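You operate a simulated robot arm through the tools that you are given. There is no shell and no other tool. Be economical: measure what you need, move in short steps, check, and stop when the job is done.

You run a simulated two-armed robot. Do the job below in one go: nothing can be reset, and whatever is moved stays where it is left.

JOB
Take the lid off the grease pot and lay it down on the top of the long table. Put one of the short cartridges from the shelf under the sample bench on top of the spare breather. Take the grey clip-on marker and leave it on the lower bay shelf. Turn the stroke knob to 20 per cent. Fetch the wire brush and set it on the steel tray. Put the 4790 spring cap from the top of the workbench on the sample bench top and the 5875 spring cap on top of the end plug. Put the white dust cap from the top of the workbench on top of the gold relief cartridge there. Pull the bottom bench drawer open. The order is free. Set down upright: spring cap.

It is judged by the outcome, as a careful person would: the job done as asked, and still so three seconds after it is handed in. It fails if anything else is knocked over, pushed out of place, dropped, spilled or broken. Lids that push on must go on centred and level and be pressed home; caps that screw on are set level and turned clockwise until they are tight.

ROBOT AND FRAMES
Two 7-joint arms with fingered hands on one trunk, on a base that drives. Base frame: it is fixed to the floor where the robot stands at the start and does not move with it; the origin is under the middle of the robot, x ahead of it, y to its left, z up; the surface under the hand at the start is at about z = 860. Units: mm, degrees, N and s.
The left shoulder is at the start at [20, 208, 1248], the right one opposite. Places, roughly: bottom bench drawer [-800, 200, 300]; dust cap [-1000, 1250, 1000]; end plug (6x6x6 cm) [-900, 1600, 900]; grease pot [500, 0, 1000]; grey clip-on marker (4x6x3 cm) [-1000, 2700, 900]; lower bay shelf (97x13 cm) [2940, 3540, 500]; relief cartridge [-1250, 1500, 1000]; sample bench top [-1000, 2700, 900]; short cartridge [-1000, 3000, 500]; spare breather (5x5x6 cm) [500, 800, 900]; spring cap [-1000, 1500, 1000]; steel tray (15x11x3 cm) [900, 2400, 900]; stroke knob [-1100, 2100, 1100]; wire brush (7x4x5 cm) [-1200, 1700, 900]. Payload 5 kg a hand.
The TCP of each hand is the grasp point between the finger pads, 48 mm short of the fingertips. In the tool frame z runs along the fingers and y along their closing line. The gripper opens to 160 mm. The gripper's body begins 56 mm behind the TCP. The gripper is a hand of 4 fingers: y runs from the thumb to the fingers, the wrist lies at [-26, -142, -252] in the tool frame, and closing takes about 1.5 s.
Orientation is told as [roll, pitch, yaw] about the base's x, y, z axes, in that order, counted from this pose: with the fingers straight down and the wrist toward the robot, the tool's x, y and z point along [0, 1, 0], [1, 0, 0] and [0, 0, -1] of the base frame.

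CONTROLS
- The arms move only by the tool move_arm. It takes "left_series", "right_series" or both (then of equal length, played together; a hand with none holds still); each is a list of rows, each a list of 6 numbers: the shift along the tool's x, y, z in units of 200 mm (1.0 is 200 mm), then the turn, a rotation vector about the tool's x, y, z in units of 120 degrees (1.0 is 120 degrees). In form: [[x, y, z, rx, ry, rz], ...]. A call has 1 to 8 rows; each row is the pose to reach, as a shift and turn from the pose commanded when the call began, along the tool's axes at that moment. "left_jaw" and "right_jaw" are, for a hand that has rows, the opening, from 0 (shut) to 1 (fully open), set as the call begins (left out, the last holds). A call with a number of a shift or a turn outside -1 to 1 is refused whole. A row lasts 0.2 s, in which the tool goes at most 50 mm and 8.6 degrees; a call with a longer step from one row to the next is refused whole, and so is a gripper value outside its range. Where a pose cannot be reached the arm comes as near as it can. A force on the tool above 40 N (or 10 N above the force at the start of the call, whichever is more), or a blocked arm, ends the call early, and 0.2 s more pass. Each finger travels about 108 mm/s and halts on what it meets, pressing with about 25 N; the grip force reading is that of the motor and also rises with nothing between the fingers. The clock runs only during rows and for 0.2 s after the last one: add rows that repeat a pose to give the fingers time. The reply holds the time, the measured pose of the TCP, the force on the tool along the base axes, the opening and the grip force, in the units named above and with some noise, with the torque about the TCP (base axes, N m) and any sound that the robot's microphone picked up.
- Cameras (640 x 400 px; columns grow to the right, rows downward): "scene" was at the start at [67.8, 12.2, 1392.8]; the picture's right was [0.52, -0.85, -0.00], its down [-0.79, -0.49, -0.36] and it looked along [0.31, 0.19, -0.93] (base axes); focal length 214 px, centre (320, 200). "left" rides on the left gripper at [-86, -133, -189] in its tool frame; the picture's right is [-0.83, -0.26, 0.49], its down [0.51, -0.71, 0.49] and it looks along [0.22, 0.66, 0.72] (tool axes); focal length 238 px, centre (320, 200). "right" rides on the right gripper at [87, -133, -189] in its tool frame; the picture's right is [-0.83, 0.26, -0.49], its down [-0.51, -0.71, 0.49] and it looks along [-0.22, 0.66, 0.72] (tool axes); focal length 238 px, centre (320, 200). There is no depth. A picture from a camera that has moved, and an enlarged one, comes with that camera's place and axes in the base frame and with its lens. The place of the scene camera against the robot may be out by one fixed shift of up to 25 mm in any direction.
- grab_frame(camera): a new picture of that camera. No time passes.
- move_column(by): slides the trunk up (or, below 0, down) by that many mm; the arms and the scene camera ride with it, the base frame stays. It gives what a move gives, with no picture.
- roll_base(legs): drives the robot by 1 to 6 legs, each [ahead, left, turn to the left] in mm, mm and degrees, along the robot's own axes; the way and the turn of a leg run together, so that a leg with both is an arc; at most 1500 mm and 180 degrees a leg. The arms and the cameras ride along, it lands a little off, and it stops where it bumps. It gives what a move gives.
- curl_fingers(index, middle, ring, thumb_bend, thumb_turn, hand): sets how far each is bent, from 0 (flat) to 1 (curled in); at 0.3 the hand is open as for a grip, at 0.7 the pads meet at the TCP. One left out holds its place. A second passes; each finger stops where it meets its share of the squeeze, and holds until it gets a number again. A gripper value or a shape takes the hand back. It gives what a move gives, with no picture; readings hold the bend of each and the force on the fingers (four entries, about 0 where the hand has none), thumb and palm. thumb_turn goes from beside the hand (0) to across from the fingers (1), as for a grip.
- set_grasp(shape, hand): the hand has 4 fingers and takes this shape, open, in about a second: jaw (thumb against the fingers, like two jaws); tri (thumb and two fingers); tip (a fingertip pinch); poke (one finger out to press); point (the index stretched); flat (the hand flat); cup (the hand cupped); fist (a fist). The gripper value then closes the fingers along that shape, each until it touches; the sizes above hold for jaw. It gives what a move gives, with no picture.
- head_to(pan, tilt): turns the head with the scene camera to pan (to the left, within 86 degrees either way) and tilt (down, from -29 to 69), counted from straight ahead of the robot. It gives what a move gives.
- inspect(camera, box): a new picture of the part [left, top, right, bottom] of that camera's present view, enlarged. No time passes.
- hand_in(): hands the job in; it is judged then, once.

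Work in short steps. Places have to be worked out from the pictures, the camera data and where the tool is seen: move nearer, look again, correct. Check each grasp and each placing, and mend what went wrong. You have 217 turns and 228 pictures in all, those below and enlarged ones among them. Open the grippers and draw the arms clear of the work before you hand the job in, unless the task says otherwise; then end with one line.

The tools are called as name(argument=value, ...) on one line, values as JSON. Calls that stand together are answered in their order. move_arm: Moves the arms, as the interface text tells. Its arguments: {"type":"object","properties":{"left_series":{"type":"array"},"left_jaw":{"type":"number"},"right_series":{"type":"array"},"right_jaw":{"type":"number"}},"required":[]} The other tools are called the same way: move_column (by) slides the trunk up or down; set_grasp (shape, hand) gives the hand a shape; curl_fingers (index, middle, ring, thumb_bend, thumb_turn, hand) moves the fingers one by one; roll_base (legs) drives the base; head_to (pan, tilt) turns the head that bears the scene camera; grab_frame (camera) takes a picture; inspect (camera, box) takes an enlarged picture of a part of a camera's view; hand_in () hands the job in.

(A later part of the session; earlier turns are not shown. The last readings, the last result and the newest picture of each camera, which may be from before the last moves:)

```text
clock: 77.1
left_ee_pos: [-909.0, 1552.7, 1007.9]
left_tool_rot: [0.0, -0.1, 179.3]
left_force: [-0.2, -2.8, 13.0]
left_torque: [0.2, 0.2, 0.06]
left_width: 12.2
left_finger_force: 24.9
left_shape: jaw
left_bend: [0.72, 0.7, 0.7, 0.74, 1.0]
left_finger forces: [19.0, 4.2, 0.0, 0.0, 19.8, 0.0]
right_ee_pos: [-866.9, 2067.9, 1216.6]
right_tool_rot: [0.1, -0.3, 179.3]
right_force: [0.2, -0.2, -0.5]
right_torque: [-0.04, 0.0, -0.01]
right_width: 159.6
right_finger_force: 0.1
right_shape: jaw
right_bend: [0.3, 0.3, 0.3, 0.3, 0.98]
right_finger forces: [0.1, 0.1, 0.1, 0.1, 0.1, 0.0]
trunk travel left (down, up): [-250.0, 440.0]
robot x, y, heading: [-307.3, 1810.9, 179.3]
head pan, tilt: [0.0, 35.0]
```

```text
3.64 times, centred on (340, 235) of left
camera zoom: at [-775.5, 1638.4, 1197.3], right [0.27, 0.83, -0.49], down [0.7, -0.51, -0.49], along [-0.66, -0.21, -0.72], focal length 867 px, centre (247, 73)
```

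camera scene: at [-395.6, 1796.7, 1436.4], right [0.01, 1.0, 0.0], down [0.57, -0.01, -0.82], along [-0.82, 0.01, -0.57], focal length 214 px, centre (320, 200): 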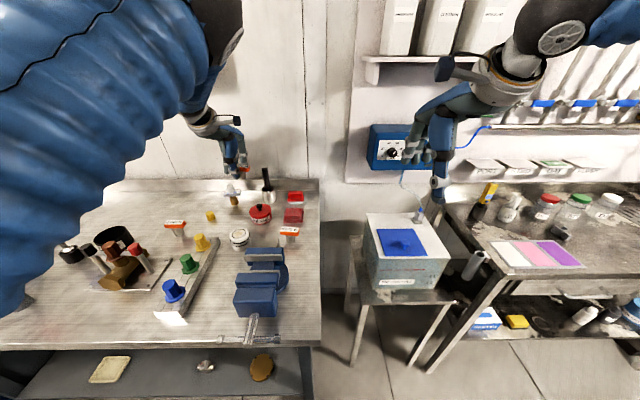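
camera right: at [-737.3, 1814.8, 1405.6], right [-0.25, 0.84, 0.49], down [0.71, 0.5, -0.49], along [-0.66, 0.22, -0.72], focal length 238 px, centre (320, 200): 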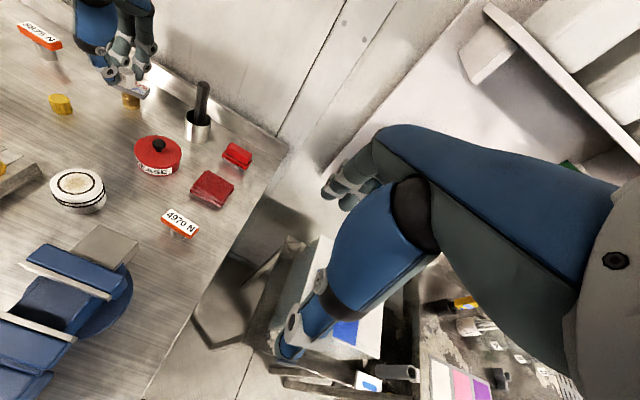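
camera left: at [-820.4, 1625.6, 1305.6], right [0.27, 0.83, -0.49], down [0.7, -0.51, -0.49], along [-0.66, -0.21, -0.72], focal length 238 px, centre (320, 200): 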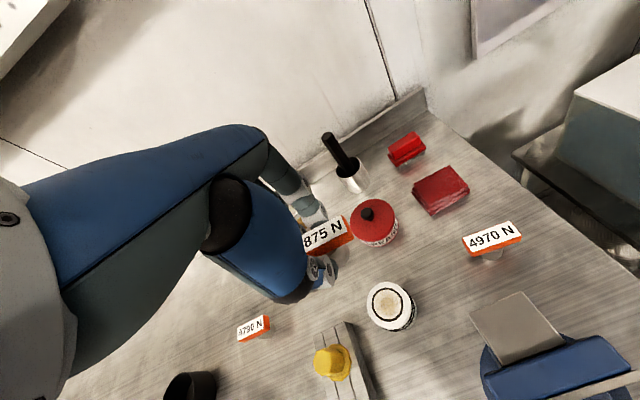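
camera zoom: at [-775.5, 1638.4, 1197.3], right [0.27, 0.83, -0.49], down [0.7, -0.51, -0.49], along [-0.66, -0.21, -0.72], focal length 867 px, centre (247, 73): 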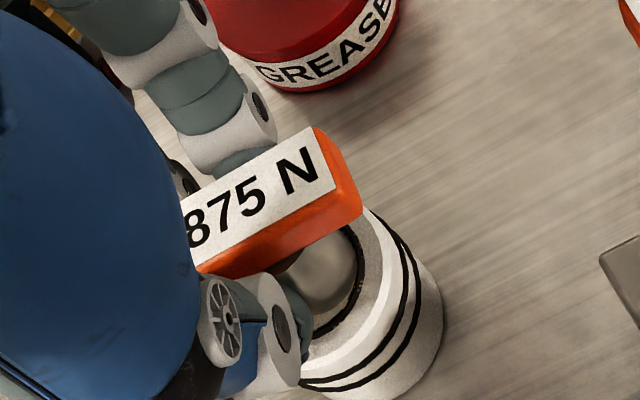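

It's in contact with 13 N. I'll release fully before rising, because the fingers are under the plate.

move_arm(left_series=[[0, 0, -0.005, 0, 0, 0], [0, 0, -0.005, 0, 0, 0], [0, 0, -0.005, 0, 0, 0], [0, 0, -0.005, 0, 0, 0], [0, 0, -0.005, 0, 0, 0]], left_jaw=0.55)

inspect(camera="scene", box=[210, 200, 270, 250])

inspect(camera="left", box=[250, 150, 410, 330])

```text
clock: 78.3
left_ee_pos: [-909.9, 1552.5, 1008.8]
left_tool_rot: [0.1, 0.0, 179.3]
left_force: [-0.8, 0.1, -0.1]
left_torque: [0.0, 0.02, -0.04]
left_width: 87.3
left_finger_force: 0.1
left_shape: jaw
left_bend: [0.74, 0.43, 0.4, 0.67, 1.0]
left_finger forces: [0.0, 0.1, 0.1, 0.0, 0.1, 0.1]
right_ee_pos: [-867.7, 2068.3, 1216.7]
right_tool_rot: [0.1, -0.3, 179.3]
right_force: [0.3, -0.2, -0.4]
right_torque: [0.02, -0.01, 0.03]
right_width: 159.5
right_finger_force: 0.1
right_shape: jaw
right_bend: [0.3, 0.3, 0.3, 0.3, 0.98]
right_finger forces: [0.0, 0.0, 0.1, 0.0, 0.0, 0.0]
trunk travel left (down, up): [-250.0, 440.0]
robot x, y, heading: [-306.7, 1812.7, 179.4]
head pan, tilt: [0.0, 35.0]
```

```text
8.00 times, centred on (240, 225) of scene
camera zoom: at [-395.5, 1795.6, 1436.4], right [0.01, 1.0, 0.0], down [0.57, -0.01, -0.82], along [-0.82, 0.01, -0.57], focal length 1716 px, centre (960, 0)
```

zoom: 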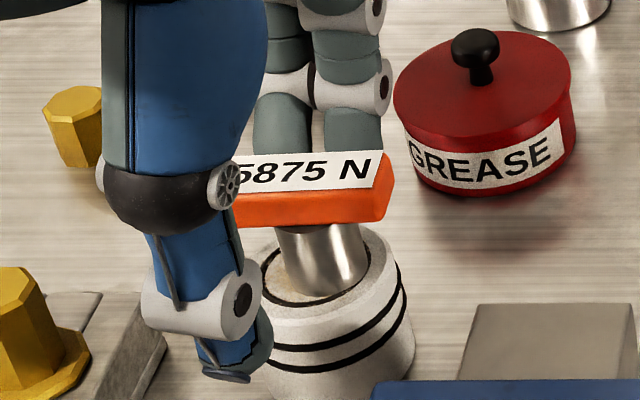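

```text
2.22 times, centred on (330, 240) of left
camera zoom: at [-776.0, 1638.4, 1197.5], right [0.27, 0.83, -0.49], down [0.7, -0.51, -0.49], along [-0.66, -0.21, -0.72], focal length 530 px, centre (298, 111)
```

zoom: 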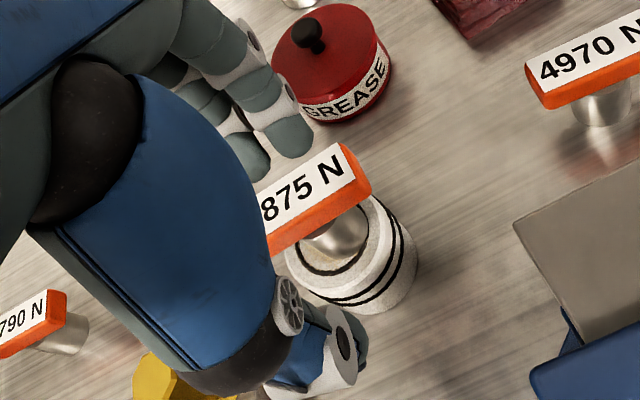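

The 5875 cap stands upright and centred on the end plug. I'll rise, then go to the 4790 cap near [-975, 1319].

move_arm(left_series=[[0, 0, -0.1, 0, 0, 0], [0, 0, -0.25, 0, 0, 0], [0, 0, -0.45, 0, 0, 0], [0, 0, -0.6, 0, 0, 0], [0.22, 0.05, -0.65, 0, 0, 0], [0.45, 0.1, -0.65, 0, 0, 0], [0.67, 0.2, -0.65, 0, 0, 0], [0.9, 0.3, -0.65, 0, 0, 0]])

move_arm(left_series=[[0.2, 0, 0, 0, 0, 0], [0.32, 0, 0.1, 0, 0, 0], [0.32, 0, 0.1, 0, 0, 0]])

grab_frame(camera="left")

```text
refused: row 8 steps farther than a row can; nothing moved
```

```text
clock: 79.1
left_ee_pos: [-909.3, 1485.9, 988.6]
left_tool_rot: [0.0, 0.0, 179.3]
left_force: [0.3, -0.5, 0.2]
left_torque: [0.01, 0.03, 0.02]
left_width: 87.9
left_finger_force: 0.0
left_shape: jaw
left_bend: [0.74, 0.43, 0.4, 0.67, 1.0]
left_finger forces: [0.1, 0.1, 0.0, 0.0, 0.1, 0.0]
right_ee_pos: [-866.5, 2066.1, 1216.6]
right_tool_rot: [0.1, -0.4, 179.3]
right_force: [0.8, 0.4, 0.4]
right_torque: [0.03, 0.02, 0.0]
right_width: 159.6
right_finger_force: 0.0
right_shape: jaw
right_bend: [0.3, 0.3, 0.3, 0.3, 0.98]
right_finger forces: [0.1, 0.0, 0.0, 0.0, 0.0, 0.0]
trunk travel left (down, up): [-250.0, 440.0]
robot x, y, heading: [-306.6, 1811.3, 179.0]
head pan, tilt: [0.0, 35.0]
```

```text
139 pictures are left
camera left: at [-775.6, 1572.8, 1177.5], right [0.27, 0.83, -0.49], down [0.7, -0.51, -0.49], along [-0.66, -0.21, -0.72], focal length 238 px, centre (320, 200)
```

left: 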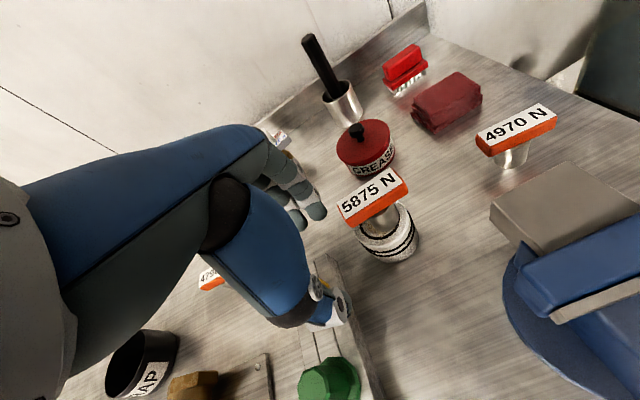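

Nothing was touched, but that was an error in my row spacing, so I'll keep steps smaller. Rise straight up first, then move over.

move_arm(left_series=[[0, 0, -0.2, 0, 0, 0], [0, 0, -0.4, 0, 0, 0], [0, 0, -0.6, 0, 0, 0], [0.2, 0.08, -0.6, 0, 0, 0], [0.4, 0.16, -0.6, 0, 0, 0], [0.6, 0.24, -0.6, 0, 0, 0], [0.8, 0.32, -0.6, 0, 0, 0], [0.86, 0.33, -0.5, 0, 0, 0]])

grab_frame(camera="left")

```text
clock: 80.9
left_ee_pos: [-980.3, 1318.4, 1088.3]
left_tool_rot: [0.0, 0.0, 179.3]
left_force: [0.0, 0.1, 0.3]
left_torque: [0.03, -0.05, 0.0]
left_width: 87.8
left_finger_force: 0.1
left_shape: jaw
left_bend: [0.74, 0.43, 0.4, 0.67, 1.0]
left_finger forces: [0.0, 0.0, 0.0, 0.1, 0.1, 0.0]
right_ee_pos: [-867.4, 2067.3, 1215.8]
right_tool_rot: [0.1, -0.2, 179.3]
right_force: [-0.2, -0.3, -1.1]
right_torque: [-0.01, -0.05, 0.0]
right_width: 159.7
right_finger_force: 0.0
right_shape: jaw
right_bend: [0.3, 0.3, 0.3, 0.3, 0.98]
right_finger forces: [0.0, 0.1, 0.0, 0.0, 0.0, 0.1]
trunk travel left (down, up): [-250.0, 440.0]
robot x, y, heading: [-306.8, 1813.2, 179.4]
head pan, tilt: [0.0, 35.0]
```

```text
138 pictures are left
camera left: at [-845.9, 1403.6, 1276.9], right [0.27, 0.83, -0.49], down [0.7, -0.51, -0.49], along [-0.66, -0.21, -0.72], focal length 238 px, centre (320, 200)
```

left: 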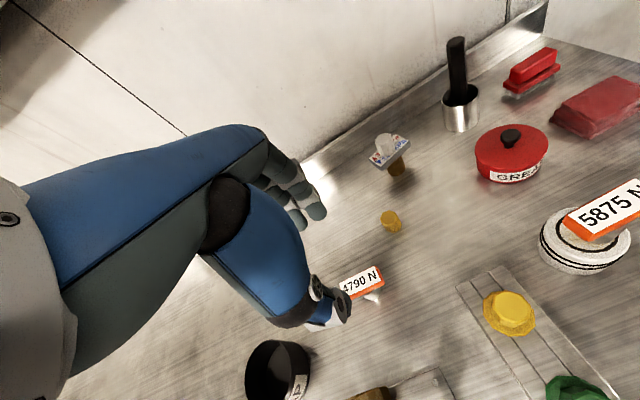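

The 4790 plate is at [-972, 1317]. Same approach as before.

move_arm(left_series=[[0.042, -0.035, 0.15, 0, 0, 0], [0.042, -0.035, 0.35, 0, 0, 0], [0.042, -0.035, 0.55, 0, 0, 0], [0.042, -0.035, 0.655, 0, 0, 0], [0.042, -0.035, 0.655, 0, 0, 0]])

inspect(camera="left", box=[250, 150, 410, 330])

```text
clock: 82.1
left_ee_pos: [-972.0, 1310.6, 957.5]
left_tool_rot: [0.0, 0.0, 179.3]
left_force: [-0.3, -0.3, 0.5]
left_torque: [0.03, 0.02, 0.03]
left_width: 87.6
left_finger_force: 0.0
left_shape: jaw
left_bend: [0.74, 0.43, 0.4, 0.67, 1.0]
left_finger forces: [0.1, 0.1, 0.0, 0.0, 0.0, 0.0]
right_ee_pos: [-866.0, 2067.7, 1216.0]
right_tool_rot: [0.1, -0.1, 179.3]
right_force: [0.5, 0.2, -1.2]
right_torque: [-0.02, 0.02, -0.01]
right_width: 159.7
right_finger_force: 0.1
right_shape: jaw
right_bend: [0.3, 0.3, 0.3, 0.3, 0.98]
right_finger forces: [0.0, 0.0, 0.0, 0.1, 0.0, 0.0]
trunk travel left (down, up): [-250.0, 440.0]
robot x, y, heading: [-303.8, 1812.2, 179.5]
head pan, tilt: [0.0, 35.0]
```

```text
2.22 times, centred on (330, 240) of left
camera zoom: at [-838.4, 1396.2, 1145.2], right [0.27, 0.83, -0.49], down [0.7, -0.51, -0.49], along [-0.66, -0.21, -0.72], focal length 530 px, centre (298, 111)
```

zoom: 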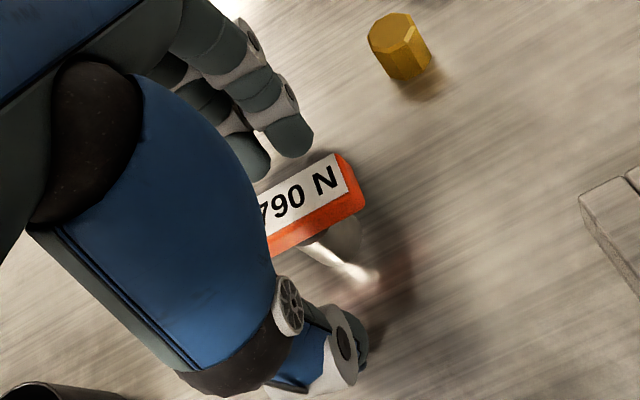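

move_arm(left_series=[[0, 0, 0, 0, 0, 0], [0, 0, 0, 0, 0, 0], [0, 0, 0, 0, 0, 0], [0, 0, 0, 0, 0, 0], [0, 0, 0, 0, 0, 0], [0, 0, -0.05, 0, 0, 0], [0, 0, -0.2, 0, 0, 0], [0, 0, -0.4, 0, 0, 0]], left_jaw=0)

inspect(camera="left", box=[250, 150, 410, 330])

```text
clock: 83.9
left_ee_pos: [-969.8, 1310.2, 1037.5]
left_tool_rot: [0.0, 0.1, 179.3]
left_force: [1.3, 0.9, -2.4]
left_torque: [-0.11, 0.14, 0.02]
left_width: 13.3
left_finger_force: 24.5
left_shape: jaw
left_bend: [0.72, 0.7, 0.7, 0.74, 1.0]
left_finger forces: [15.0, 3.2, 0.1, 0.0, 18.4, 0.1]
right_ee_pos: [-865.7, 2066.8, 1216.7]
right_tool_rot: [0.1, -0.3, 179.3]
right_force: [0.2, 1.2, 0.4]
right_torque: [-0.05, 0.08, 0.04]
right_width: 159.9
right_finger_force: 0.0
right_shape: jaw
right_bend: [0.3, 0.3, 0.3, 0.3, 0.98]
right_finger forces: [0.0, 0.1, 0.0, 0.0, 0.0, 0.0]
trunk travel left (down, up): [-250.0, 440.0]
robot x, y, heading: [-308.7, 1810.6, 179.3]
head pan, tilt: [0.0, 35.0]
```

```text
2.22 times, centred on (330, 240) of left
camera zoom: at [-836.3, 1395.8, 1227.2], right [0.27, 0.83, -0.49], down [0.7, -0.51, -0.49], along [-0.66, -0.21, -0.72], focal length 530 px, centre (298, 111)
```

zoom: 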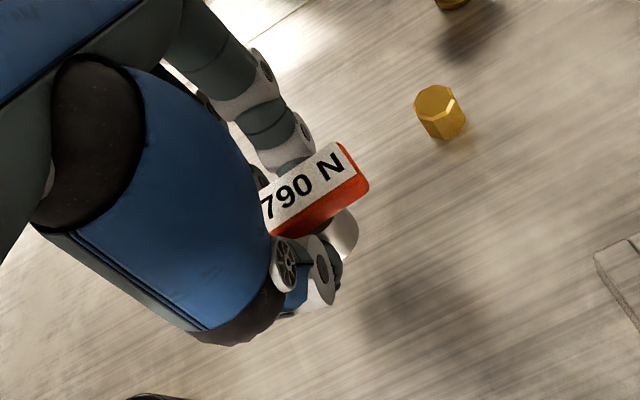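

The 4790 cap is held. I'll raise it and pull it in, then shift the base left so the right hand can take the wire brush at about [-1159, 1715].

move_arm(left_series=[[0, 0, -0.2, 0, 0, 0], [0, 0, -0.4, 0, 0, 0], [0, -0.15, -0.55, 0, 0, 0], [0, -0.38, -0.6, 0, 0, 0], [0, -0.6, -0.6, 0, 0, 0], [0, -0.8, -0.6, 0, 0, 0]])

roll_base(legs=[[0, 330, 0]])

grab_frame(camera="right")

```text
clock: 85.3
left_ee_pos: [-805.5, 1303.6, 1154.1]
left_tool_rot: [1.1, 1.0, 177.6]
left_force: [-9.4, -0.5, 6.7]
left_torque: [0.04, -0.63, 0.1]
left_width: 12.9
left_finger_force: 25.1
left_shape: jaw
left_bend: [0.72, 0.7, 0.7, 0.75, 1.0]
left_finger forces: [15.6, 3.2, 0.1, 0.0, 18.5, 0.1]
right_ee_pos: [-866.0, 2067.2, 1217.2]
right_tool_rot: [0.1, -0.3, 179.4]
right_force: [0.8, 0.7, 0.7]
right_torque: [0.02, 0.13, -0.02]
right_width: 159.8
right_finger_force: 0.0
right_shape: jaw
right_bend: [0.3, 0.3, 0.3, 0.3, 0.98]
right_finger forces: [0.0, 0.0, 0.0, 0.1, 0.0, 0.0]
trunk travel left (down, up): [-250.0, 440.0]
robot x, y, heading: [-300.5, 1810.3, 179.3]
head pan, tilt: [0.0, 35.0]
```

```text
clock: 87.4
left_ee_pos: [-812.3, 976.4, 1155.8]
left_tool_rot: [-0.1, 0.0, 179.7]
left_force: [-0.4, -0.4, -1.0]
left_torque: [0.07, 0.02, -0.02]
left_width: 13.0
left_finger_force: 25.2
left_shape: jaw
left_bend: [0.72, 0.7, 0.7, 0.75, 1.0]
left_finger forces: [15.3, 3.1, 0.1, 0.0, 18.5, 0.0]
right_ee_pos: [-871.5, 1737.3, 1216.2]
right_tool_rot: [0.0, -0.3, 179.7]
right_force: [0.0, -0.9, 0.3]
right_torque: [0.06, -0.03, -0.03]
right_width: 159.7
right_finger_force: 0.0
right_shape: jaw
right_bend: [0.3, 0.3, 0.3, 0.3, 0.98]
right_finger forces: [0.1, 0.0, 0.1, 0.1, 0.0, 0.1]
trunk travel left (down, up): [-250.0, 440.0]
robot x, y, heading: [-312.0, 1486.3, 179.7]
head pan, tilt: [0.0, 35.0]
```

```text
135 pictures are left
camera right: at [-738.5, 1650.5, 1405.1], right [-0.25, 0.84, 0.49], down [0.71, 0.5, -0.49], along [-0.66, 0.22, -0.72], focal length 238 px, centre (320, 200)
```

right: 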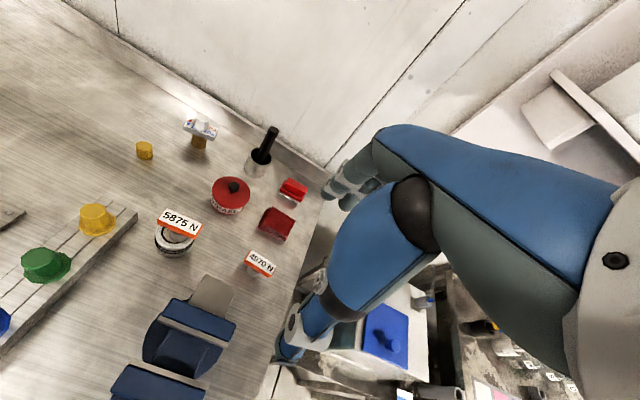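

The wire brush is at about [-1147, 1715, ~940]. I'll bring the right hand over it.

move_arm(right_series=[[0.02, 0.2, 0, 0, 0, 0], [0.04, 0.4, 0, 0, 0, 0], [0.06, 0.6, 0, 0, 0, 0], [0.07, 0.8, 0, 0, 0, 0], [0.075, 1.0, 0, 0, 0, 0]], right_jaw=0.55)

move_arm(right_series=[[0, 0.19, 0, 0, 0, 0], [0, 0.37, 0.1, 0, 0, 0], [0, 0.37, 0.3, 0, 0, 0], [0, 0.37, 0.5, 0, 0, 0], [0, 0.37, 0.65, 0, 0, 0]])

grab_frame(camera="right")

```text
clock: 88.6
left_ee_pos: [-813.6, 978.5, 1154.5]
left_tool_rot: [0.0, 0.1, 179.6]
left_force: [-1.4, -0.1, -2.7]
left_torque: [-0.05, -0.11, -0.01]
left_width: 13.0
left_finger_force: 25.1
left_shape: jaw
left_bend: [0.72, 0.7, 0.7, 0.75, 1.0]
left_finger forces: [15.2, 2.9, 0.0, 0.1, 18.5, 0.0]
right_ee_pos: [-1072.9, 1721.7, 1213.2]
right_tool_rot: [0.2, -0.1, 179.6]
right_force: [-1.1, 0.7, -0.5]
right_torque: [-0.02, -0.11, 0.04]
right_width: 88.5
right_finger_force: 0.0
right_shape: jaw
right_bend: [0.74, 0.43, 0.4, 0.67, 1.0]
right_finger forces: [0.0, 0.0, 0.1, 0.1, 0.0, 0.1]
trunk travel left (down, up): [-250.0, 440.0]
robot x, y, heading: [-307.3, 1489.3, 179.6]
head pan, tilt: [0.0, 35.0]
```

```text
clock: 89.8
left_ee_pos: [-811.5, 977.0, 1155.7]
left_tool_rot: [0.0, 0.0, 179.7]
left_force: [0.0, 0.1, -0.5]
left_torque: [-0.05, 0.0, 0.02]
left_width: 12.8
left_finger_force: 24.7
left_shape: jaw
left_bend: [0.72, 0.7, 0.7, 0.75, 1.0]
left_finger forces: [15.4, 3.0, 0.0, 0.0, 18.4, 0.0]
right_ee_pos: [-1145.5, 1724.4, 1087.8]
right_tool_rot: [0.1, -0.3, 179.7]
right_force: [-0.1, 0.8, 1.0]
right_torque: [0.03, -0.03, -0.02]
right_width: 88.4
right_finger_force: 0.1
right_shape: jaw
right_bend: [0.74, 0.43, 0.4, 0.67, 1.0]
right_finger forces: [0.0, 0.0, 0.1, 0.0, 0.0, 0.0]
trunk travel left (down, up): [-250.0, 440.0]
robot x, y, heading: [-310.0, 1486.6, 179.7]
head pan, tilt: [0.0, 35.0]
```

```text
134 pictures are left
camera right: at [-1011.7, 1637.3, 1275.7], right [-0.25, 0.84, 0.49], down [0.71, 0.5, -0.5], along [-0.66, 0.22, -0.72], focal length 238 px, centre (320, 200)
```

right: 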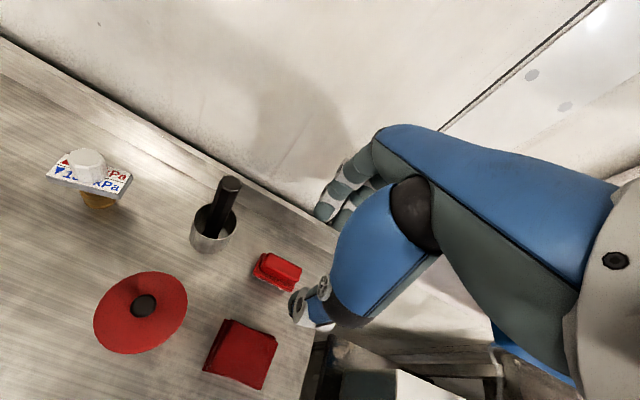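

The brush is at [-1157, 1715]. Small correction and descend.

move_arm(right_series=[[0.01, 0.055, 0.15, 0, 0, 0], [0.01, 0.055, 0.35, 0, 0, 0], [0.01, 0.055, 0.52, 0, 0, 0], [0.01, 0.055, 0.62, 0, 0, 0], [0.01, 0.055, 0.655, 0, 0, 0], [0.01, 0.055, 0.655, 0, 0, 0]])

inspect(camera="right", box=[230, 150, 390, 330])

```text
clock: 91.2
left_ee_pos: [-809.9, 977.3, 1156.5]
left_tool_rot: [-0.1, 0.0, 179.7]
left_force: [-0.1, 0.4, -1.2]
left_torque: [-0.08, 0.02, 0.0]
left_width: 13.0
left_finger_force: 24.6
left_shape: jaw
left_bend: [0.72, 0.7, 0.7, 0.75, 1.0]
left_finger forces: [15.3, 3.1, 0.0, 0.1, 18.5, 0.0]
right_ee_pos: [-1156.1, 1721.3, 958.5]
right_tool_rot: [0.1, -0.3, 179.7]
right_force: [13.6, -0.6, 6.8]
right_torque: [0.11, 0.68, -0.17]
right_width: 85.6
right_finger_force: 0.1
right_shape: jaw
right_bend: [0.74, 0.46, 0.4, 0.67, 1.0]
right_finger forces: [0.0, 14.5, 0.1, 0.0, 0.0, 0.0]
trunk travel left (down, up): [-250.0, 440.0]
robot x, y, heading: [-310.1, 1486.7, 179.7]
head pan, tilt: [0.0, 35.0]
```

```text
2.22 times, centred on (310, 240) of right
camera zoom: at [-1022.8, 1635.0, 1146.2], right [-0.25, 0.84, 0.49], down [0.71, 0.5, -0.49], along [-0.66, 0.22, -0.72], focal length 530 px, centre (342, 111)
```

zoom: 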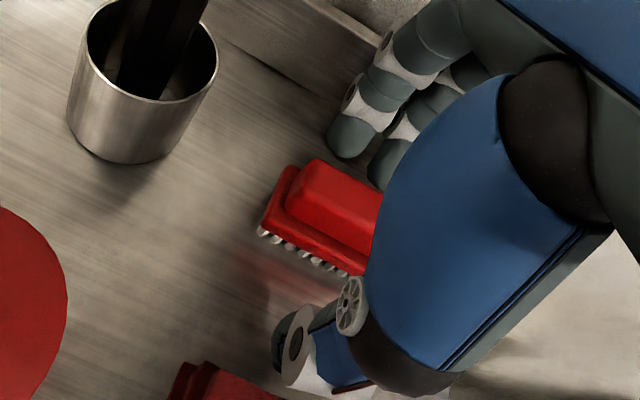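

The middle finger just brushes the backsplash, and closing will relieve that. Closing.

move_arm(right_series=[[0, 0, 0, 0, 0, 0], [0, 0, 0, 0, 0, 0], [0, 0, 0, 0, 0, 0], [0, 0, 0, 0, 0, 0], [0, 0, 0, 0, 0, 0]], right_jaw=0)

inspect(camera="right", box=[230, 150, 390, 330])

```text
clock: 92.4
left_ee_pos: [-810.7, 976.0, 1156.3]
left_tool_rot: [-0.1, 0.0, 179.7]
left_force: [0.0, -0.2, -1.4]
left_torque: [-0.02, -0.01, 0.01]
left_width: 12.9
left_finger_force: 24.6
left_shape: jaw
left_bend: [0.72, 0.7, 0.7, 0.75, 1.0]
left_finger forces: [15.3, 3.0, 0.0, 0.1, 18.5, 0.1]
right_ee_pos: [-1156.9, 1720.6, 956.0]
right_tool_rot: [0.1, -0.2, 179.7]
right_force: [-1.6, 0.4, 2.7]
right_torque: [-0.04, 0.14, -0.02]
right_width: 34.0
right_finger_force: 25.2
right_shape: jaw
right_bend: [0.73, 0.52, 0.57, 0.74, 1.0]
right_finger forces: [19.4, 2.0, 0.1, 0.1, 20.7, 0.0]
trunk travel left (down, up): [-250.0, 440.0]
robot x, y, heading: [-307.3, 1485.8, 179.7]
head pan, tilt: [0.0, 35.0]
```

```text
2.22 times, centred on (310, 240) of right
camera zoom: at [-1024.6, 1635.1, 1145.7], right [-0.25, 0.84, 0.49], down [0.71, 0.5, -0.49], along [-0.66, 0.22, -0.72], focal length 530 px, centre (342, 111)
```

zoom: 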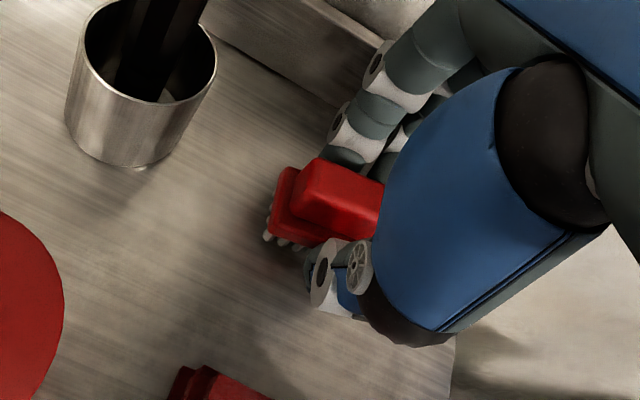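

Good grip on the brush. I'll lift it up and draw it back over the bench.

move_arm(right_series=[[0, 0, -0.1, 0, 0, 0], [0, 0, -0.3, 0, 0, 0], [0, -0.05, -0.5, 0, 0, 0], [0, -0.1, -0.7, 0, 0, 0], [0, -0.2, -0.9, 0, 0, 0], [0, -0.4, -0.98, 0, 0, 0], [0, -0.62, -0.98, 0, 0, 0], [0, -0.85, -0.98, 0, 0, 0]])

grab_frame(camera="scene")

```text
clock: 94.2
left_ee_pos: [-809.8, 975.9, 1157.5]
left_tool_rot: [-0.1, -0.1, 179.8]
left_force: [1.6, 0.4, -0.9]
left_torque: [-0.04, 0.11, 0.01]
left_width: 13.0
left_finger_force: 25.2
left_shape: jaw
left_bend: [0.72, 0.7, 0.7, 0.75, 1.0]
left_finger forces: [15.4, 3.1, 0.0, 0.0, 18.5, 0.1]
right_ee_pos: [-984.2, 1721.0, 1154.3]
right_tool_rot: [0.1, -0.3, 179.8]
right_force: [0.7, -0.1, 0.2]
right_torque: [0.03, 0.09, 0.0]
right_width: 33.4
right_finger_force: 24.8
right_shape: jaw
right_bend: [0.73, 0.52, 0.57, 0.74, 1.0]
right_finger forces: [18.6, 2.5, 0.0, 0.1, 21.0, 0.0]
trunk travel left (down, up): [-250.0, 440.0]
robot x, y, heading: [-309.3, 1487.7, 179.8]
head pan, tilt: [0.0, 35.0]
```

```text
131 pictures are left
camera scene: at [-396.2, 1469.7, 1436.6], right [0.0, 1.0, 0.0], down [0.57, 0.0, -0.82], along [-0.82, 0.0, -0.57], focal length 214 px, centre (320, 200)
```

scene: 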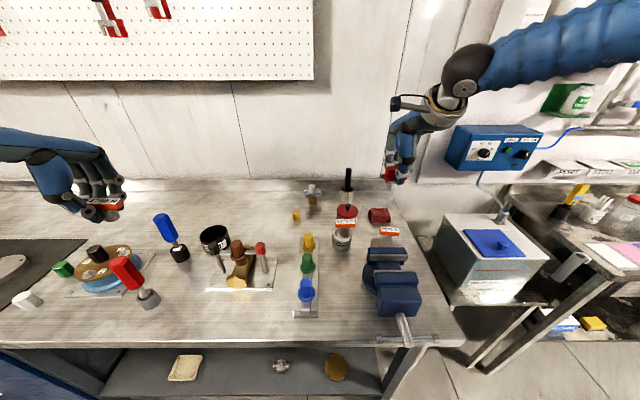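

Both objects are held. I'll pull the right hand back and slide along to the sample bench to look.

move_arm(right_series=[[0, -0.2, -0.05, 0, 0, 0], [0, -0.4, -0.1, 0, 0, 0], [0, -0.6, -0.15, 0, 0, 0], [0, -0.65, -0.15, 0, 0, 0]])

roll_base(legs=[[0, -1100, 0]])

grab_frame(camera="scene")

```text
clock: 95.2
left_ee_pos: [-811.5, 977.3, 1156.0]
left_tool_rot: [-0.2, 0.1, 179.8]
left_force: [-1.3, -0.8, -1.2]
left_torque: [0.02, -0.08, 0.01]
left_width: 12.8
left_finger_force: 25.0
left_shape: jaw
left_bend: [0.72, 0.7, 0.7, 0.75, 1.0]
left_finger forces: [15.4, 3.0, 0.0, 0.0, 18.4, 0.0]
right_ee_pos: [-856.4, 1720.5, 1180.7]
right_tool_rot: [0.1, -0.2, 179.7]
right_force: [0.3, -0.8, -1.1]
right_torque: [0.02, -0.06, 0.0]
right_width: 33.2
right_finger_force: 24.8
right_shape: jaw
right_bend: [0.73, 0.52, 0.57, 0.74, 1.0]
right_finger forces: [18.5, 2.5, 0.0, 0.0, 20.9, 0.0]
trunk travel left (down, up): [-250.0, 440.0]
robot x, y, heading: [-309.0, 1486.4, 179.8]
head pan, tilt: [0.0, 35.0]
```

```text
clock: 100.8
left_ee_pos: [-806.9, 2076.4, 1155.8]
left_tool_rot: [0.0, 0.0, 179.5]
left_force: [-0.1, 0.9, -1.4]
left_torque: [0.01, 0.0, 0.02]
left_width: 13.1
left_finger_force: 24.8
left_shape: jaw
left_bend: [0.72, 0.7, 0.7, 0.75, 1.0]
left_finger forces: [15.5, 3.0, 0.0, 0.0, 18.4, 0.0]
right_ee_pos: [-847.4, 2819.1, 1180.8]
right_tool_rot: [0.0, -0.2, 179.6]
right_force: [0.3, 0.5, -1.8]
right_torque: [-0.04, -0.02, 0.0]
right_width: 33.5
right_finger_force: 25.1
right_shape: jaw
right_bend: [0.73, 0.52, 0.57, 0.74, 1.0]
right_finger forces: [18.4, 2.5, 0.1, 0.0, 20.9, 0.0]
trunk travel left (down, up): [-250.0, 440.0]
robot x, y, heading: [-302.6, 2584.1, 179.7]
head pan, tilt: [0.0, 35.0]
```

```text
130 pictures are left
camera scene: at [-390.9, 2567.1, 1436.4], right [0.01, 1.0, 0.0], down [0.57, -0.01, -0.82], along [-0.82, 0.01, -0.57], focal length 214 px, centre (320, 200)
```

scene: 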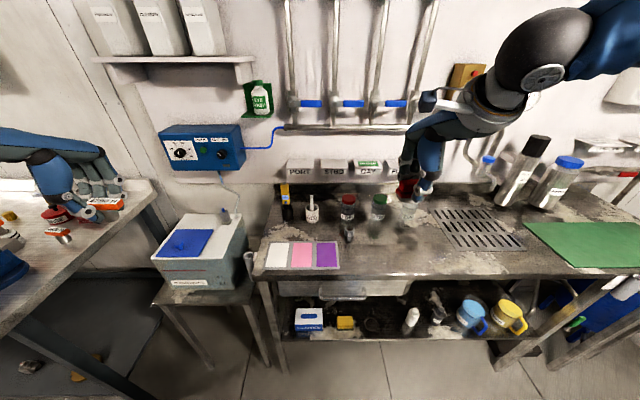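

inspect(camera="scene", box=[240, 150, 440, 290])

inspect(camera="scene", box=[150, 110, 260, 200])

inspect(camera="scene", box=[280, 280, 560, 380])

```text
2.86 times, centred on (340, 220) of scene
camera zoom: at [-390.9, 2567.1, 1436.4], right [0.01, 1.0, 0.0], down [0.57, -0.01, -0.82], along [-0.82, 0.01, -0.57], focal length 613 px, centre (263, 143)
```

zoom: 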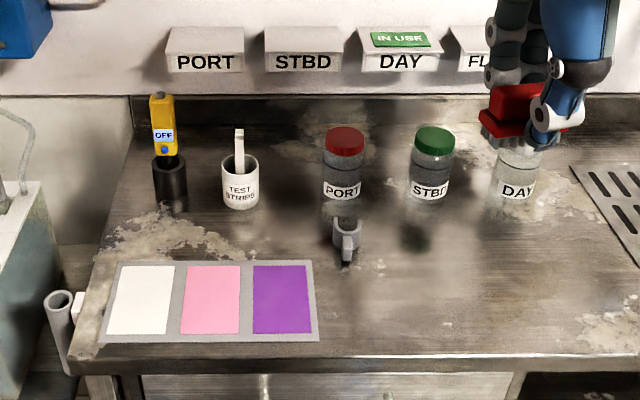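

```text
4.44 times, centred on (205, 155) of scene
camera zoom: at [-390.9, 2567.1, 1436.4], right [0.01, 1.0, 0.0], down [0.57, -0.01, -0.82], along [-0.82, 0.01, -0.57], focal length 953 px, centre (831, 400)
```

zoom: 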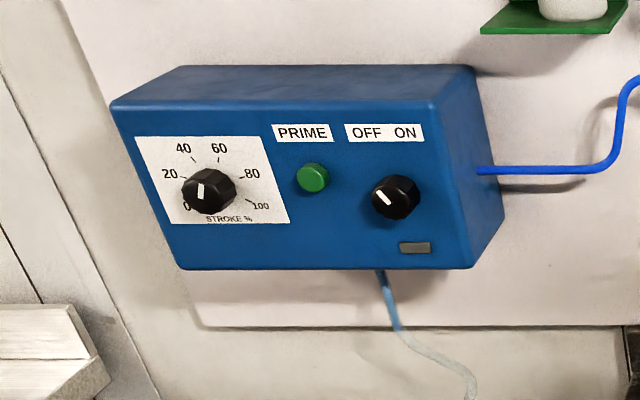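

```text
2.29 times, centred on (420, 330) of scene
camera zoom: at [-390.9, 2567.1, 1436.4], right [0.01, 1.0, 0.0], down [0.57, -0.01, -0.82], along [-0.82, 0.01, -0.57], focal length 490 px, centre (91, -97)
```

zoom: 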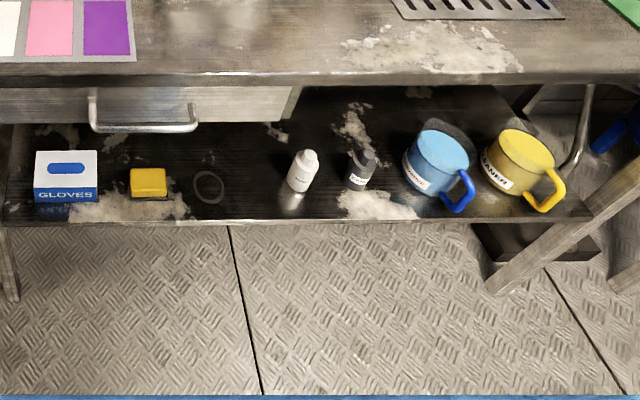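

The grey clip is at about [-948, 2684] beside the PORT jar. The short cartridges (a white and a dark one) lie near [-841, 2955, 500]. I'll drive 300 mm further right and set the 4790 cap on the clear front area near [-840, 2720].

roll_base(legs=[[0, -300, 0]])

grab_frame(camera="left")

```text
clock: 102.9
left_ee_pos: [-803.6, 2376.1, 1156.3]
left_tool_rot: [0.0, 0.0, 179.4]
left_force: [-0.5, 0.5, -1.1]
left_torque: [-0.09, 0.0, 0.01]
left_width: 13.1
left_finger_force: 25.0
left_shape: jaw
left_bend: [0.72, 0.7, 0.7, 0.75, 1.0]
left_finger forces: [15.4, 2.8, 0.1, 0.1, 18.4, 0.1]
right_ee_pos: [-844.6, 3118.1, 1181.0]
right_tool_rot: [0.1, -0.2, 179.4]
right_force: [0.2, 2.1, -1.8]
right_torque: [-0.09, -0.03, 0.0]
right_width: 33.2
right_finger_force: 24.5
right_shape: jaw
right_bend: [0.73, 0.52, 0.57, 0.74, 1.0]
right_finger forces: [18.5, 2.5, 0.0, 0.0, 20.9, 0.1]
trunk travel left (down, up): [-250.0, 440.0]
robot x, y, heading: [-300.7, 2882.4, 179.4]
head pan, tilt: [0.0, 35.0]
```

```text
126 pictures are left
camera left: at [-670.9, 2461.7, 1345.6], right [0.27, 0.83, -0.49], down [0.7, -0.51, -0.49], along [-0.66, -0.21, -0.72], focal length 238 px, centre (320, 200)
```

left: 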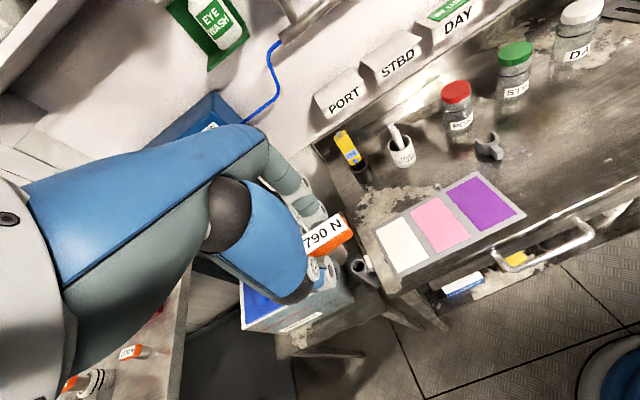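

I'll carry the 4790 cap along the front to about [-850, 2727], staying high.

move_arm(left_series=[[-0.22, 0.04, 0, 0, 0, 0], [-0.44, 0.08, 0, 0, 0, 0], [-0.66, 0.12, 0, 0, 0, 0], [-0.88, 0.16, 0, 0, 0, 0], [-1.0, 0.2, 0, 0, 0, 0]])

move_arm(left_series=[[-0.22, 0.02, 0, 0, 0, 0], [-0.44, 0.03, 0, 0, 0, 0], [-0.66, 0.03, 0, 0, 0, 0], [-0.75, 0.03, 0.1, 0, 0, 0], [-0.75, 0.03, 0.3, 0, 0, 0], [-0.75, 0.03, 0.5, 0, 0, 0]])

grab_frame(camera="left")

```text
clock: 104.1
left_ee_pos: [-840.6, 2576.4, 1156.4]
left_tool_rot: [0.0, 0.1, 179.4]
left_force: [-1.1, -0.9, -0.7]
left_torque: [0.02, -0.02, 0.01]
left_width: 13.1
left_finger_force: 25.5
left_shape: jaw
left_bend: [0.72, 0.7, 0.7, 0.75, 1.0]
left_finger forces: [15.5, 2.8, 0.0, 0.0, 18.3, 0.0]
right_ee_pos: [-845.0, 3117.1, 1180.6]
right_tool_rot: [0.1, -0.3, 179.5]
right_force: [-0.4, 0.0, -1.2]
right_torque: [0.03, -0.06, 0.05]
right_width: 33.5
right_finger_force: 25.1
right_shape: jaw
right_bend: [0.73, 0.52, 0.57, 0.74, 1.0]
right_finger forces: [18.5, 2.4, 0.0, 0.0, 21.0, 0.0]
trunk travel left (down, up): [-250.0, 440.0]
robot x, y, heading: [-299.2, 2886.2, 179.2]
head pan, tilt: [0.0, 35.0]
```

```text
clock: 105.5
left_ee_pos: [-845.2, 2724.6, 1056.9]
left_tool_rot: [-0.1, 0.1, 179.3]
left_force: [-1.9, -1.6, -1.8]
left_torque: [0.2, -0.13, -0.07]
left_width: 13.0
left_finger_force: 25.4
left_shape: jaw
left_bend: [0.72, 0.7, 0.7, 0.75, 1.0]
left_finger forces: [15.6, 2.9, 0.0, 0.0, 18.2, 0.0]
left hand out of reach, approached as far as the arm can: row 1, 2, 3, 4
right_ee_pos: [-847.5, 3115.8, 1180.7]
right_tool_rot: [-0.1, -0.1, 179.5]
right_force: [-2.6, -2.2, -0.5]
right_torque: [0.26, -0.14, -0.01]
right_width: 33.7
right_finger_force: 25.2
right_shape: jaw
right_bend: [0.73, 0.52, 0.57, 0.74, 1.0]
right_finger forces: [18.5, 2.7, 0.0, 0.0, 21.0, 0.0]
trunk travel left (down, up): [-250.0, 440.0]
robot x, y, heading: [-302.2, 2881.1, 179.4]
head pan, tilt: [0.0, 35.0]
```

```text
125 pictures are left
camera left: at [-713.2, 2810.1, 1246.2], right [0.27, 0.83, -0.48], down [0.7, -0.51, -0.49], along [-0.66, -0.21, -0.72], focal length 238 px, centre (320, 200)
```

left: 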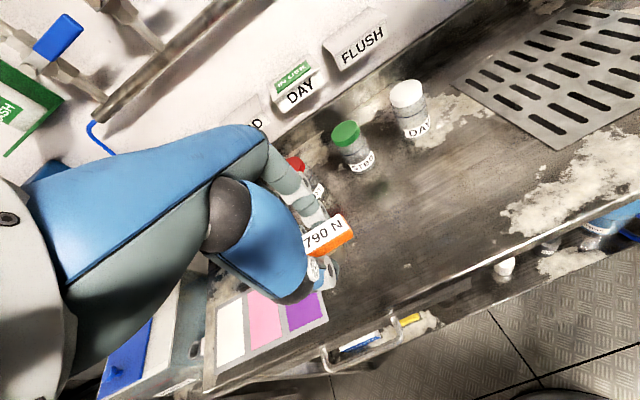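

It's clear of the clip. Lowering to the bench top.

move_arm(left_series=[[0, 0, 0.2, 0, 0, 0], [0, 0, 0.35, 0, 0, 0], [0, 0, 0.43, 0, 0, 0], [0, 0, 0.45, 0, 0, 0], [0, 0, 0.47, 0, 0, 0], [0, 0, 0.49, 0, 0, 0]])

inspect(camera="left", box=[250, 150, 410, 330])

```text
clock: 106.9
left_ee_pos: [-845.7, 2725.9, 957.8]
left_tool_rot: [-0.1, 0.1, 179.3]
left_force: [-0.1, -0.2, -0.7]
left_torque: [-0.02, 0.01, -0.01]
left_width: 13.0
left_finger_force: 24.7
left_shape: jaw
left_bend: [0.72, 0.7, 0.7, 0.75, 1.0]
left_finger forces: [15.5, 2.8, 0.1, 0.0, 18.3, 0.0]
right_ee_pos: [-845.6, 3118.3, 1180.2]
right_tool_rot: [0.1, -0.2, 179.5]
right_force: [0.3, 0.1, -1.4]
right_torque: [0.02, 0.0, -0.04]
right_width: 33.4
right_finger_force: 24.8
right_shape: jaw
right_bend: [0.73, 0.52, 0.57, 0.74, 1.0]
right_finger forces: [18.4, 2.5, 0.0, 0.1, 20.9, 0.0]
trunk travel left (down, up): [-250.0, 440.0]
robot x, y, heading: [-298.0, 2877.9, 179.7]
head pan, tilt: [0.0, 35.0]
```

```text
2.22 times, centred on (330, 240) of left
camera zoom: at [-712.5, 2812.1, 1147.4], right [0.27, 0.83, -0.49], down [0.7, -0.51, -0.49], along [-0.66, -0.21, -0.72], focal length 530 px, centre (298, 111)
```

zoom: 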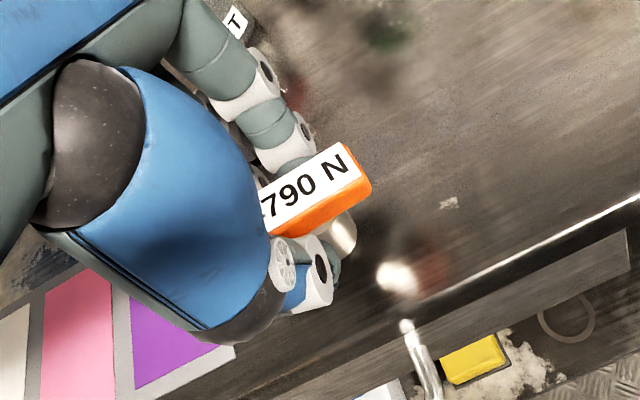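

move_arm(left_series=[[0, 0, 0.025, 0, 0, 0], [0, 0, 0.05, 0, 0, 0], [0, 0, 0.07, 0, 0, 0], [0, 0, 0.085, 0, 0, 0], [0, 0, 0.1, 0, 0, 0]])

inspect(camera="left", box=[250, 150, 410, 330])

```text
clock: 108.1
left_ee_pos: [-846.7, 2724.5, 937.6]
left_tool_rot: [0.0, 0.0, 179.4]
left_force: [0.4, -0.2, -0.8]
left_torque: [0.0, 0.01, 0.03]
left_width: 13.2
left_finger_force: 25.7
left_shape: jaw
left_bend: [0.72, 0.7, 0.7, 0.75, 1.0]
left_finger forces: [15.6, 2.8, 0.1, 0.0, 18.2, 0.0]
right_ee_pos: [-844.5, 3118.5, 1181.4]
right_tool_rot: [0.0, -0.2, 179.5]
right_force: [1.0, -0.3, -1.4]
right_torque: [0.01, 0.03, -0.01]
right_width: 33.2
right_finger_force: 24.9
right_shape: jaw
right_bend: [0.73, 0.52, 0.57, 0.74, 1.0]
right_finger forces: [18.5, 2.6, 0.1, 0.1, 20.9, 0.0]
trunk travel left (down, up): [-250.0, 440.0]
robot x, y, heading: [-299.6, 2880.0, 179.3]
head pan, tilt: [0.0, 35.0]
```

```text
2.22 times, centred on (330, 240) of left
camera zoom: at [-713.6, 2811.6, 1127.5], right [0.27, 0.83, -0.49], down [0.7, -0.51, -0.49], along [-0.66, -0.21, -0.72], focal length 530 px, centre (298, 111)
```

zoom: 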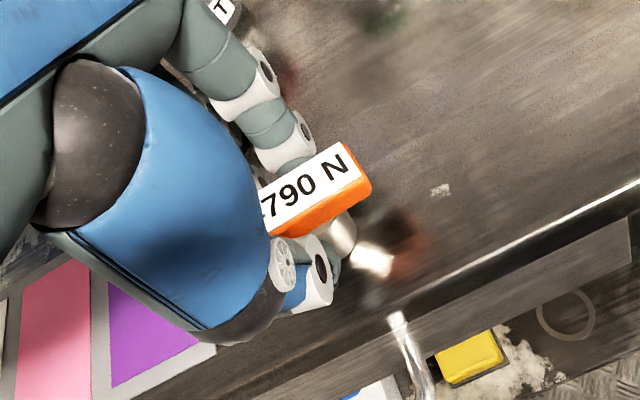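

The reflection shows about 20 mm still to go, so this bench top is at z≈862. Continue down.

move_arm(left_series=[[0, 0, 0.035, 0, 0, 0], [0, 0, 0.065, 0, 0, 0], [0, 0, 0.08, 0, 0, 0], [0, 0, 0.09, 0, 0, 0], [0, 0, 0.1, 0, 0, 0]])

inspect(camera="left", box=[250, 150, 410, 330])

```text
clock: 108.7
left_ee_pos: [-848.8, 2725.2, 929.3]
left_tool_rot: [0.0, -0.6, 179.5]
left_force: [7.4, -0.3, 21.4]
left_torque: [0.19, -0.29, -0.04]
left_width: 14.3
left_finger_force: 25.0
left_shape: jaw
left_bend: [0.73, 0.7, 0.7, 0.75, 1.0]
left_finger forces: [17.9, 2.7, 0.0, 0.1, 25.6, 0.0]
right_ee_pos: [-843.3, 3118.3, 1181.4]
right_tool_rot: [0.1, -0.1, 179.5]
right_force: [-0.9, -0.2, -2.2]
right_torque: [-0.02, -0.05, -0.01]
right_width: 33.4
right_finger_force: 25.3
right_shape: jaw
right_bend: [0.73, 0.52, 0.57, 0.74, 1.0]
right_finger forces: [18.4, 2.6, 0.0, 0.0, 20.8, 0.0]
trunk travel left (down, up): [-250.0, 440.0]
robot x, y, heading: [-297.9, 2881.0, 179.3]
head pan, tilt: [0.0, 35.0]
stopped in row 3 (left hand): the force on the tool passed its limit at 45 N (the readings are from after the stop); the commanded pose is now the measured one
```

```text
2.22 times, centred on (330, 240) of left
camera zoom: at [-713.9, 2811.9, 1117.7], right [0.26, 0.83, -0.49], down [0.7, -0.51, -0.5], along [-0.67, -0.21, -0.72], focal length 530 px, centre (298, 111)
```

zoom: 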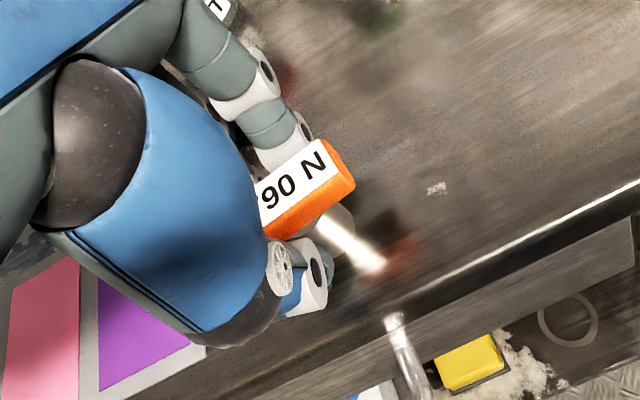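

Contact happened a little sooner (bench z≈875). I'll unload 2 mm and open.

move_arm(left_series=[[0, 0, -0.01, 0, 0, 0], [0, 0, -0.01, 0, 0, 0], [0, 0, -0.01, 0, 0, 0], [0, 0, -0.01, 0, 0, 0], [0, 0, -0.01, 0, 0, 0], [0, 0, -0.01, 0, 0, 0]], left_jaw=0.6)

inspect(camera="left", box=[250, 150, 410, 330])

```text
clock: 110.1
left_ee_pos: [-848.2, 2724.3, 928.4]
left_tool_rot: [-0.1, -0.3, 179.5]
left_force: [-1.3, -0.6, 0.3]
left_torque: [-0.02, -0.01, 0.0]
left_width: 95.5
left_finger_force: 0.1
left_shape: jaw
left_bend: [0.73, 0.41, 0.38, 0.65, 1.0]
left_finger forces: [0.0, 0.2, 0.1, 0.1, 0.0, 0.0]
right_ee_pos: [-845.6, 3117.9, 1180.8]
right_tool_rot: [0.2, -0.2, 179.4]
right_force: [0.4, 0.0, -1.3]
right_torque: [0.0, -0.04, -0.01]
right_width: 33.3
right_finger_force: 25.2
right_shape: jaw
right_bend: [0.73, 0.52, 0.57, 0.74, 1.0]
right_finger forces: [18.4, 2.6, 0.1, 0.0, 20.9, 0.0]
trunk travel left (down, up): [-250.0, 440.0]
robot x, y, heading: [-301.1, 2883.0, 179.1]
head pan, tilt: [0.0, 35.0]
```

```text
2.22 times, centred on (330, 240) of left
camera zoom: at [-714.4, 2811.0, 1118.0], right [0.26, 0.83, -0.49], down [0.7, -0.51, -0.5], along [-0.66, -0.21, -0.72], focal length 530 px, centre (298, 111)
```

zoom: 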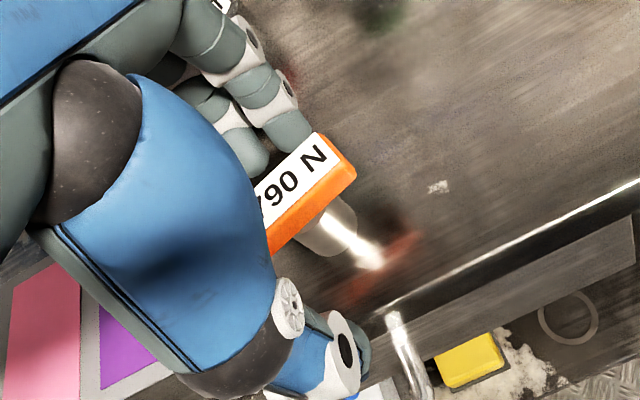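

It stands upright. I'll open a bit more and rise straight up.

move_arm(left_series=[[0, 0, -0.01, 0, 0, 0], [0, 0, -0.01, 0, 0, 0], [0, 0, -0.1, 0, 0, 0], [0, 0, -0.25, 0, 0, 0], [0, 0, -0.45, 0, 0, 0], [0, 0, -0.65, 0, 0, 0], [0, 0, -0.85, 0, 0, 0]], left_jaw=0.8)

grab_frame(camera="left")

```text
clock: 111.7
left_ee_pos: [-845.6, 2725.3, 1102.2]
left_tool_rot: [-0.1, -0.4, 179.6]
left_force: [1.4, 1.1, -1.4]
left_torque: [-0.03, 0.1, 0.0]
left_width: 127.8
left_finger_force: 0.0
left_shape: jaw
left_bend: [0.26, 0.34, 0.32, 0.51, 0.99]
left_finger forces: [0.0, 0.0, 0.0, 0.0, 0.1, 0.0]
right_ee_pos: [-844.3, 3118.4, 1181.8]
right_tool_rot: [0.2, -0.3, 179.4]
right_force: [0.9, 1.0, -1.6]
right_torque: [-0.06, 0.11, -0.02]
right_width: 33.5
right_finger_force: 24.5
right_shape: jaw
right_bend: [0.73, 0.52, 0.57, 0.74, 1.0]
right_finger forces: [18.5, 2.7, 0.0, 0.1, 20.9, 0.0]
trunk travel left (down, up): [-250.0, 440.0]
robot x, y, heading: [-300.1, 2879.9, 179.4]
head pan, tilt: [0.0, 35.0]
```

```text
120 pictures are left
camera left: at [-710.6, 2812.2, 1289.1], right [0.26, 0.83, -0.49], down [0.7, -0.51, -0.5], along [-0.66, -0.21, -0.72], focal length 238 px, centre (320, 200)
```

left: 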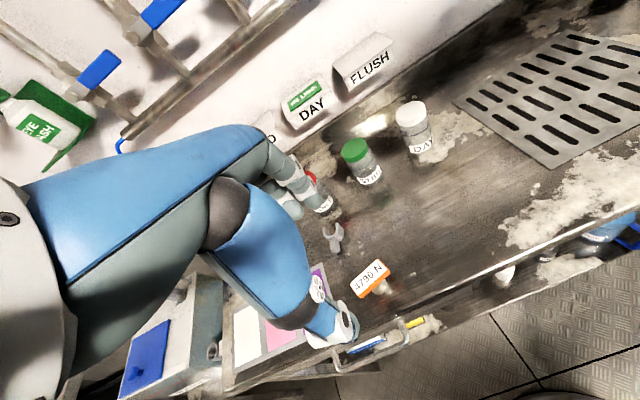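

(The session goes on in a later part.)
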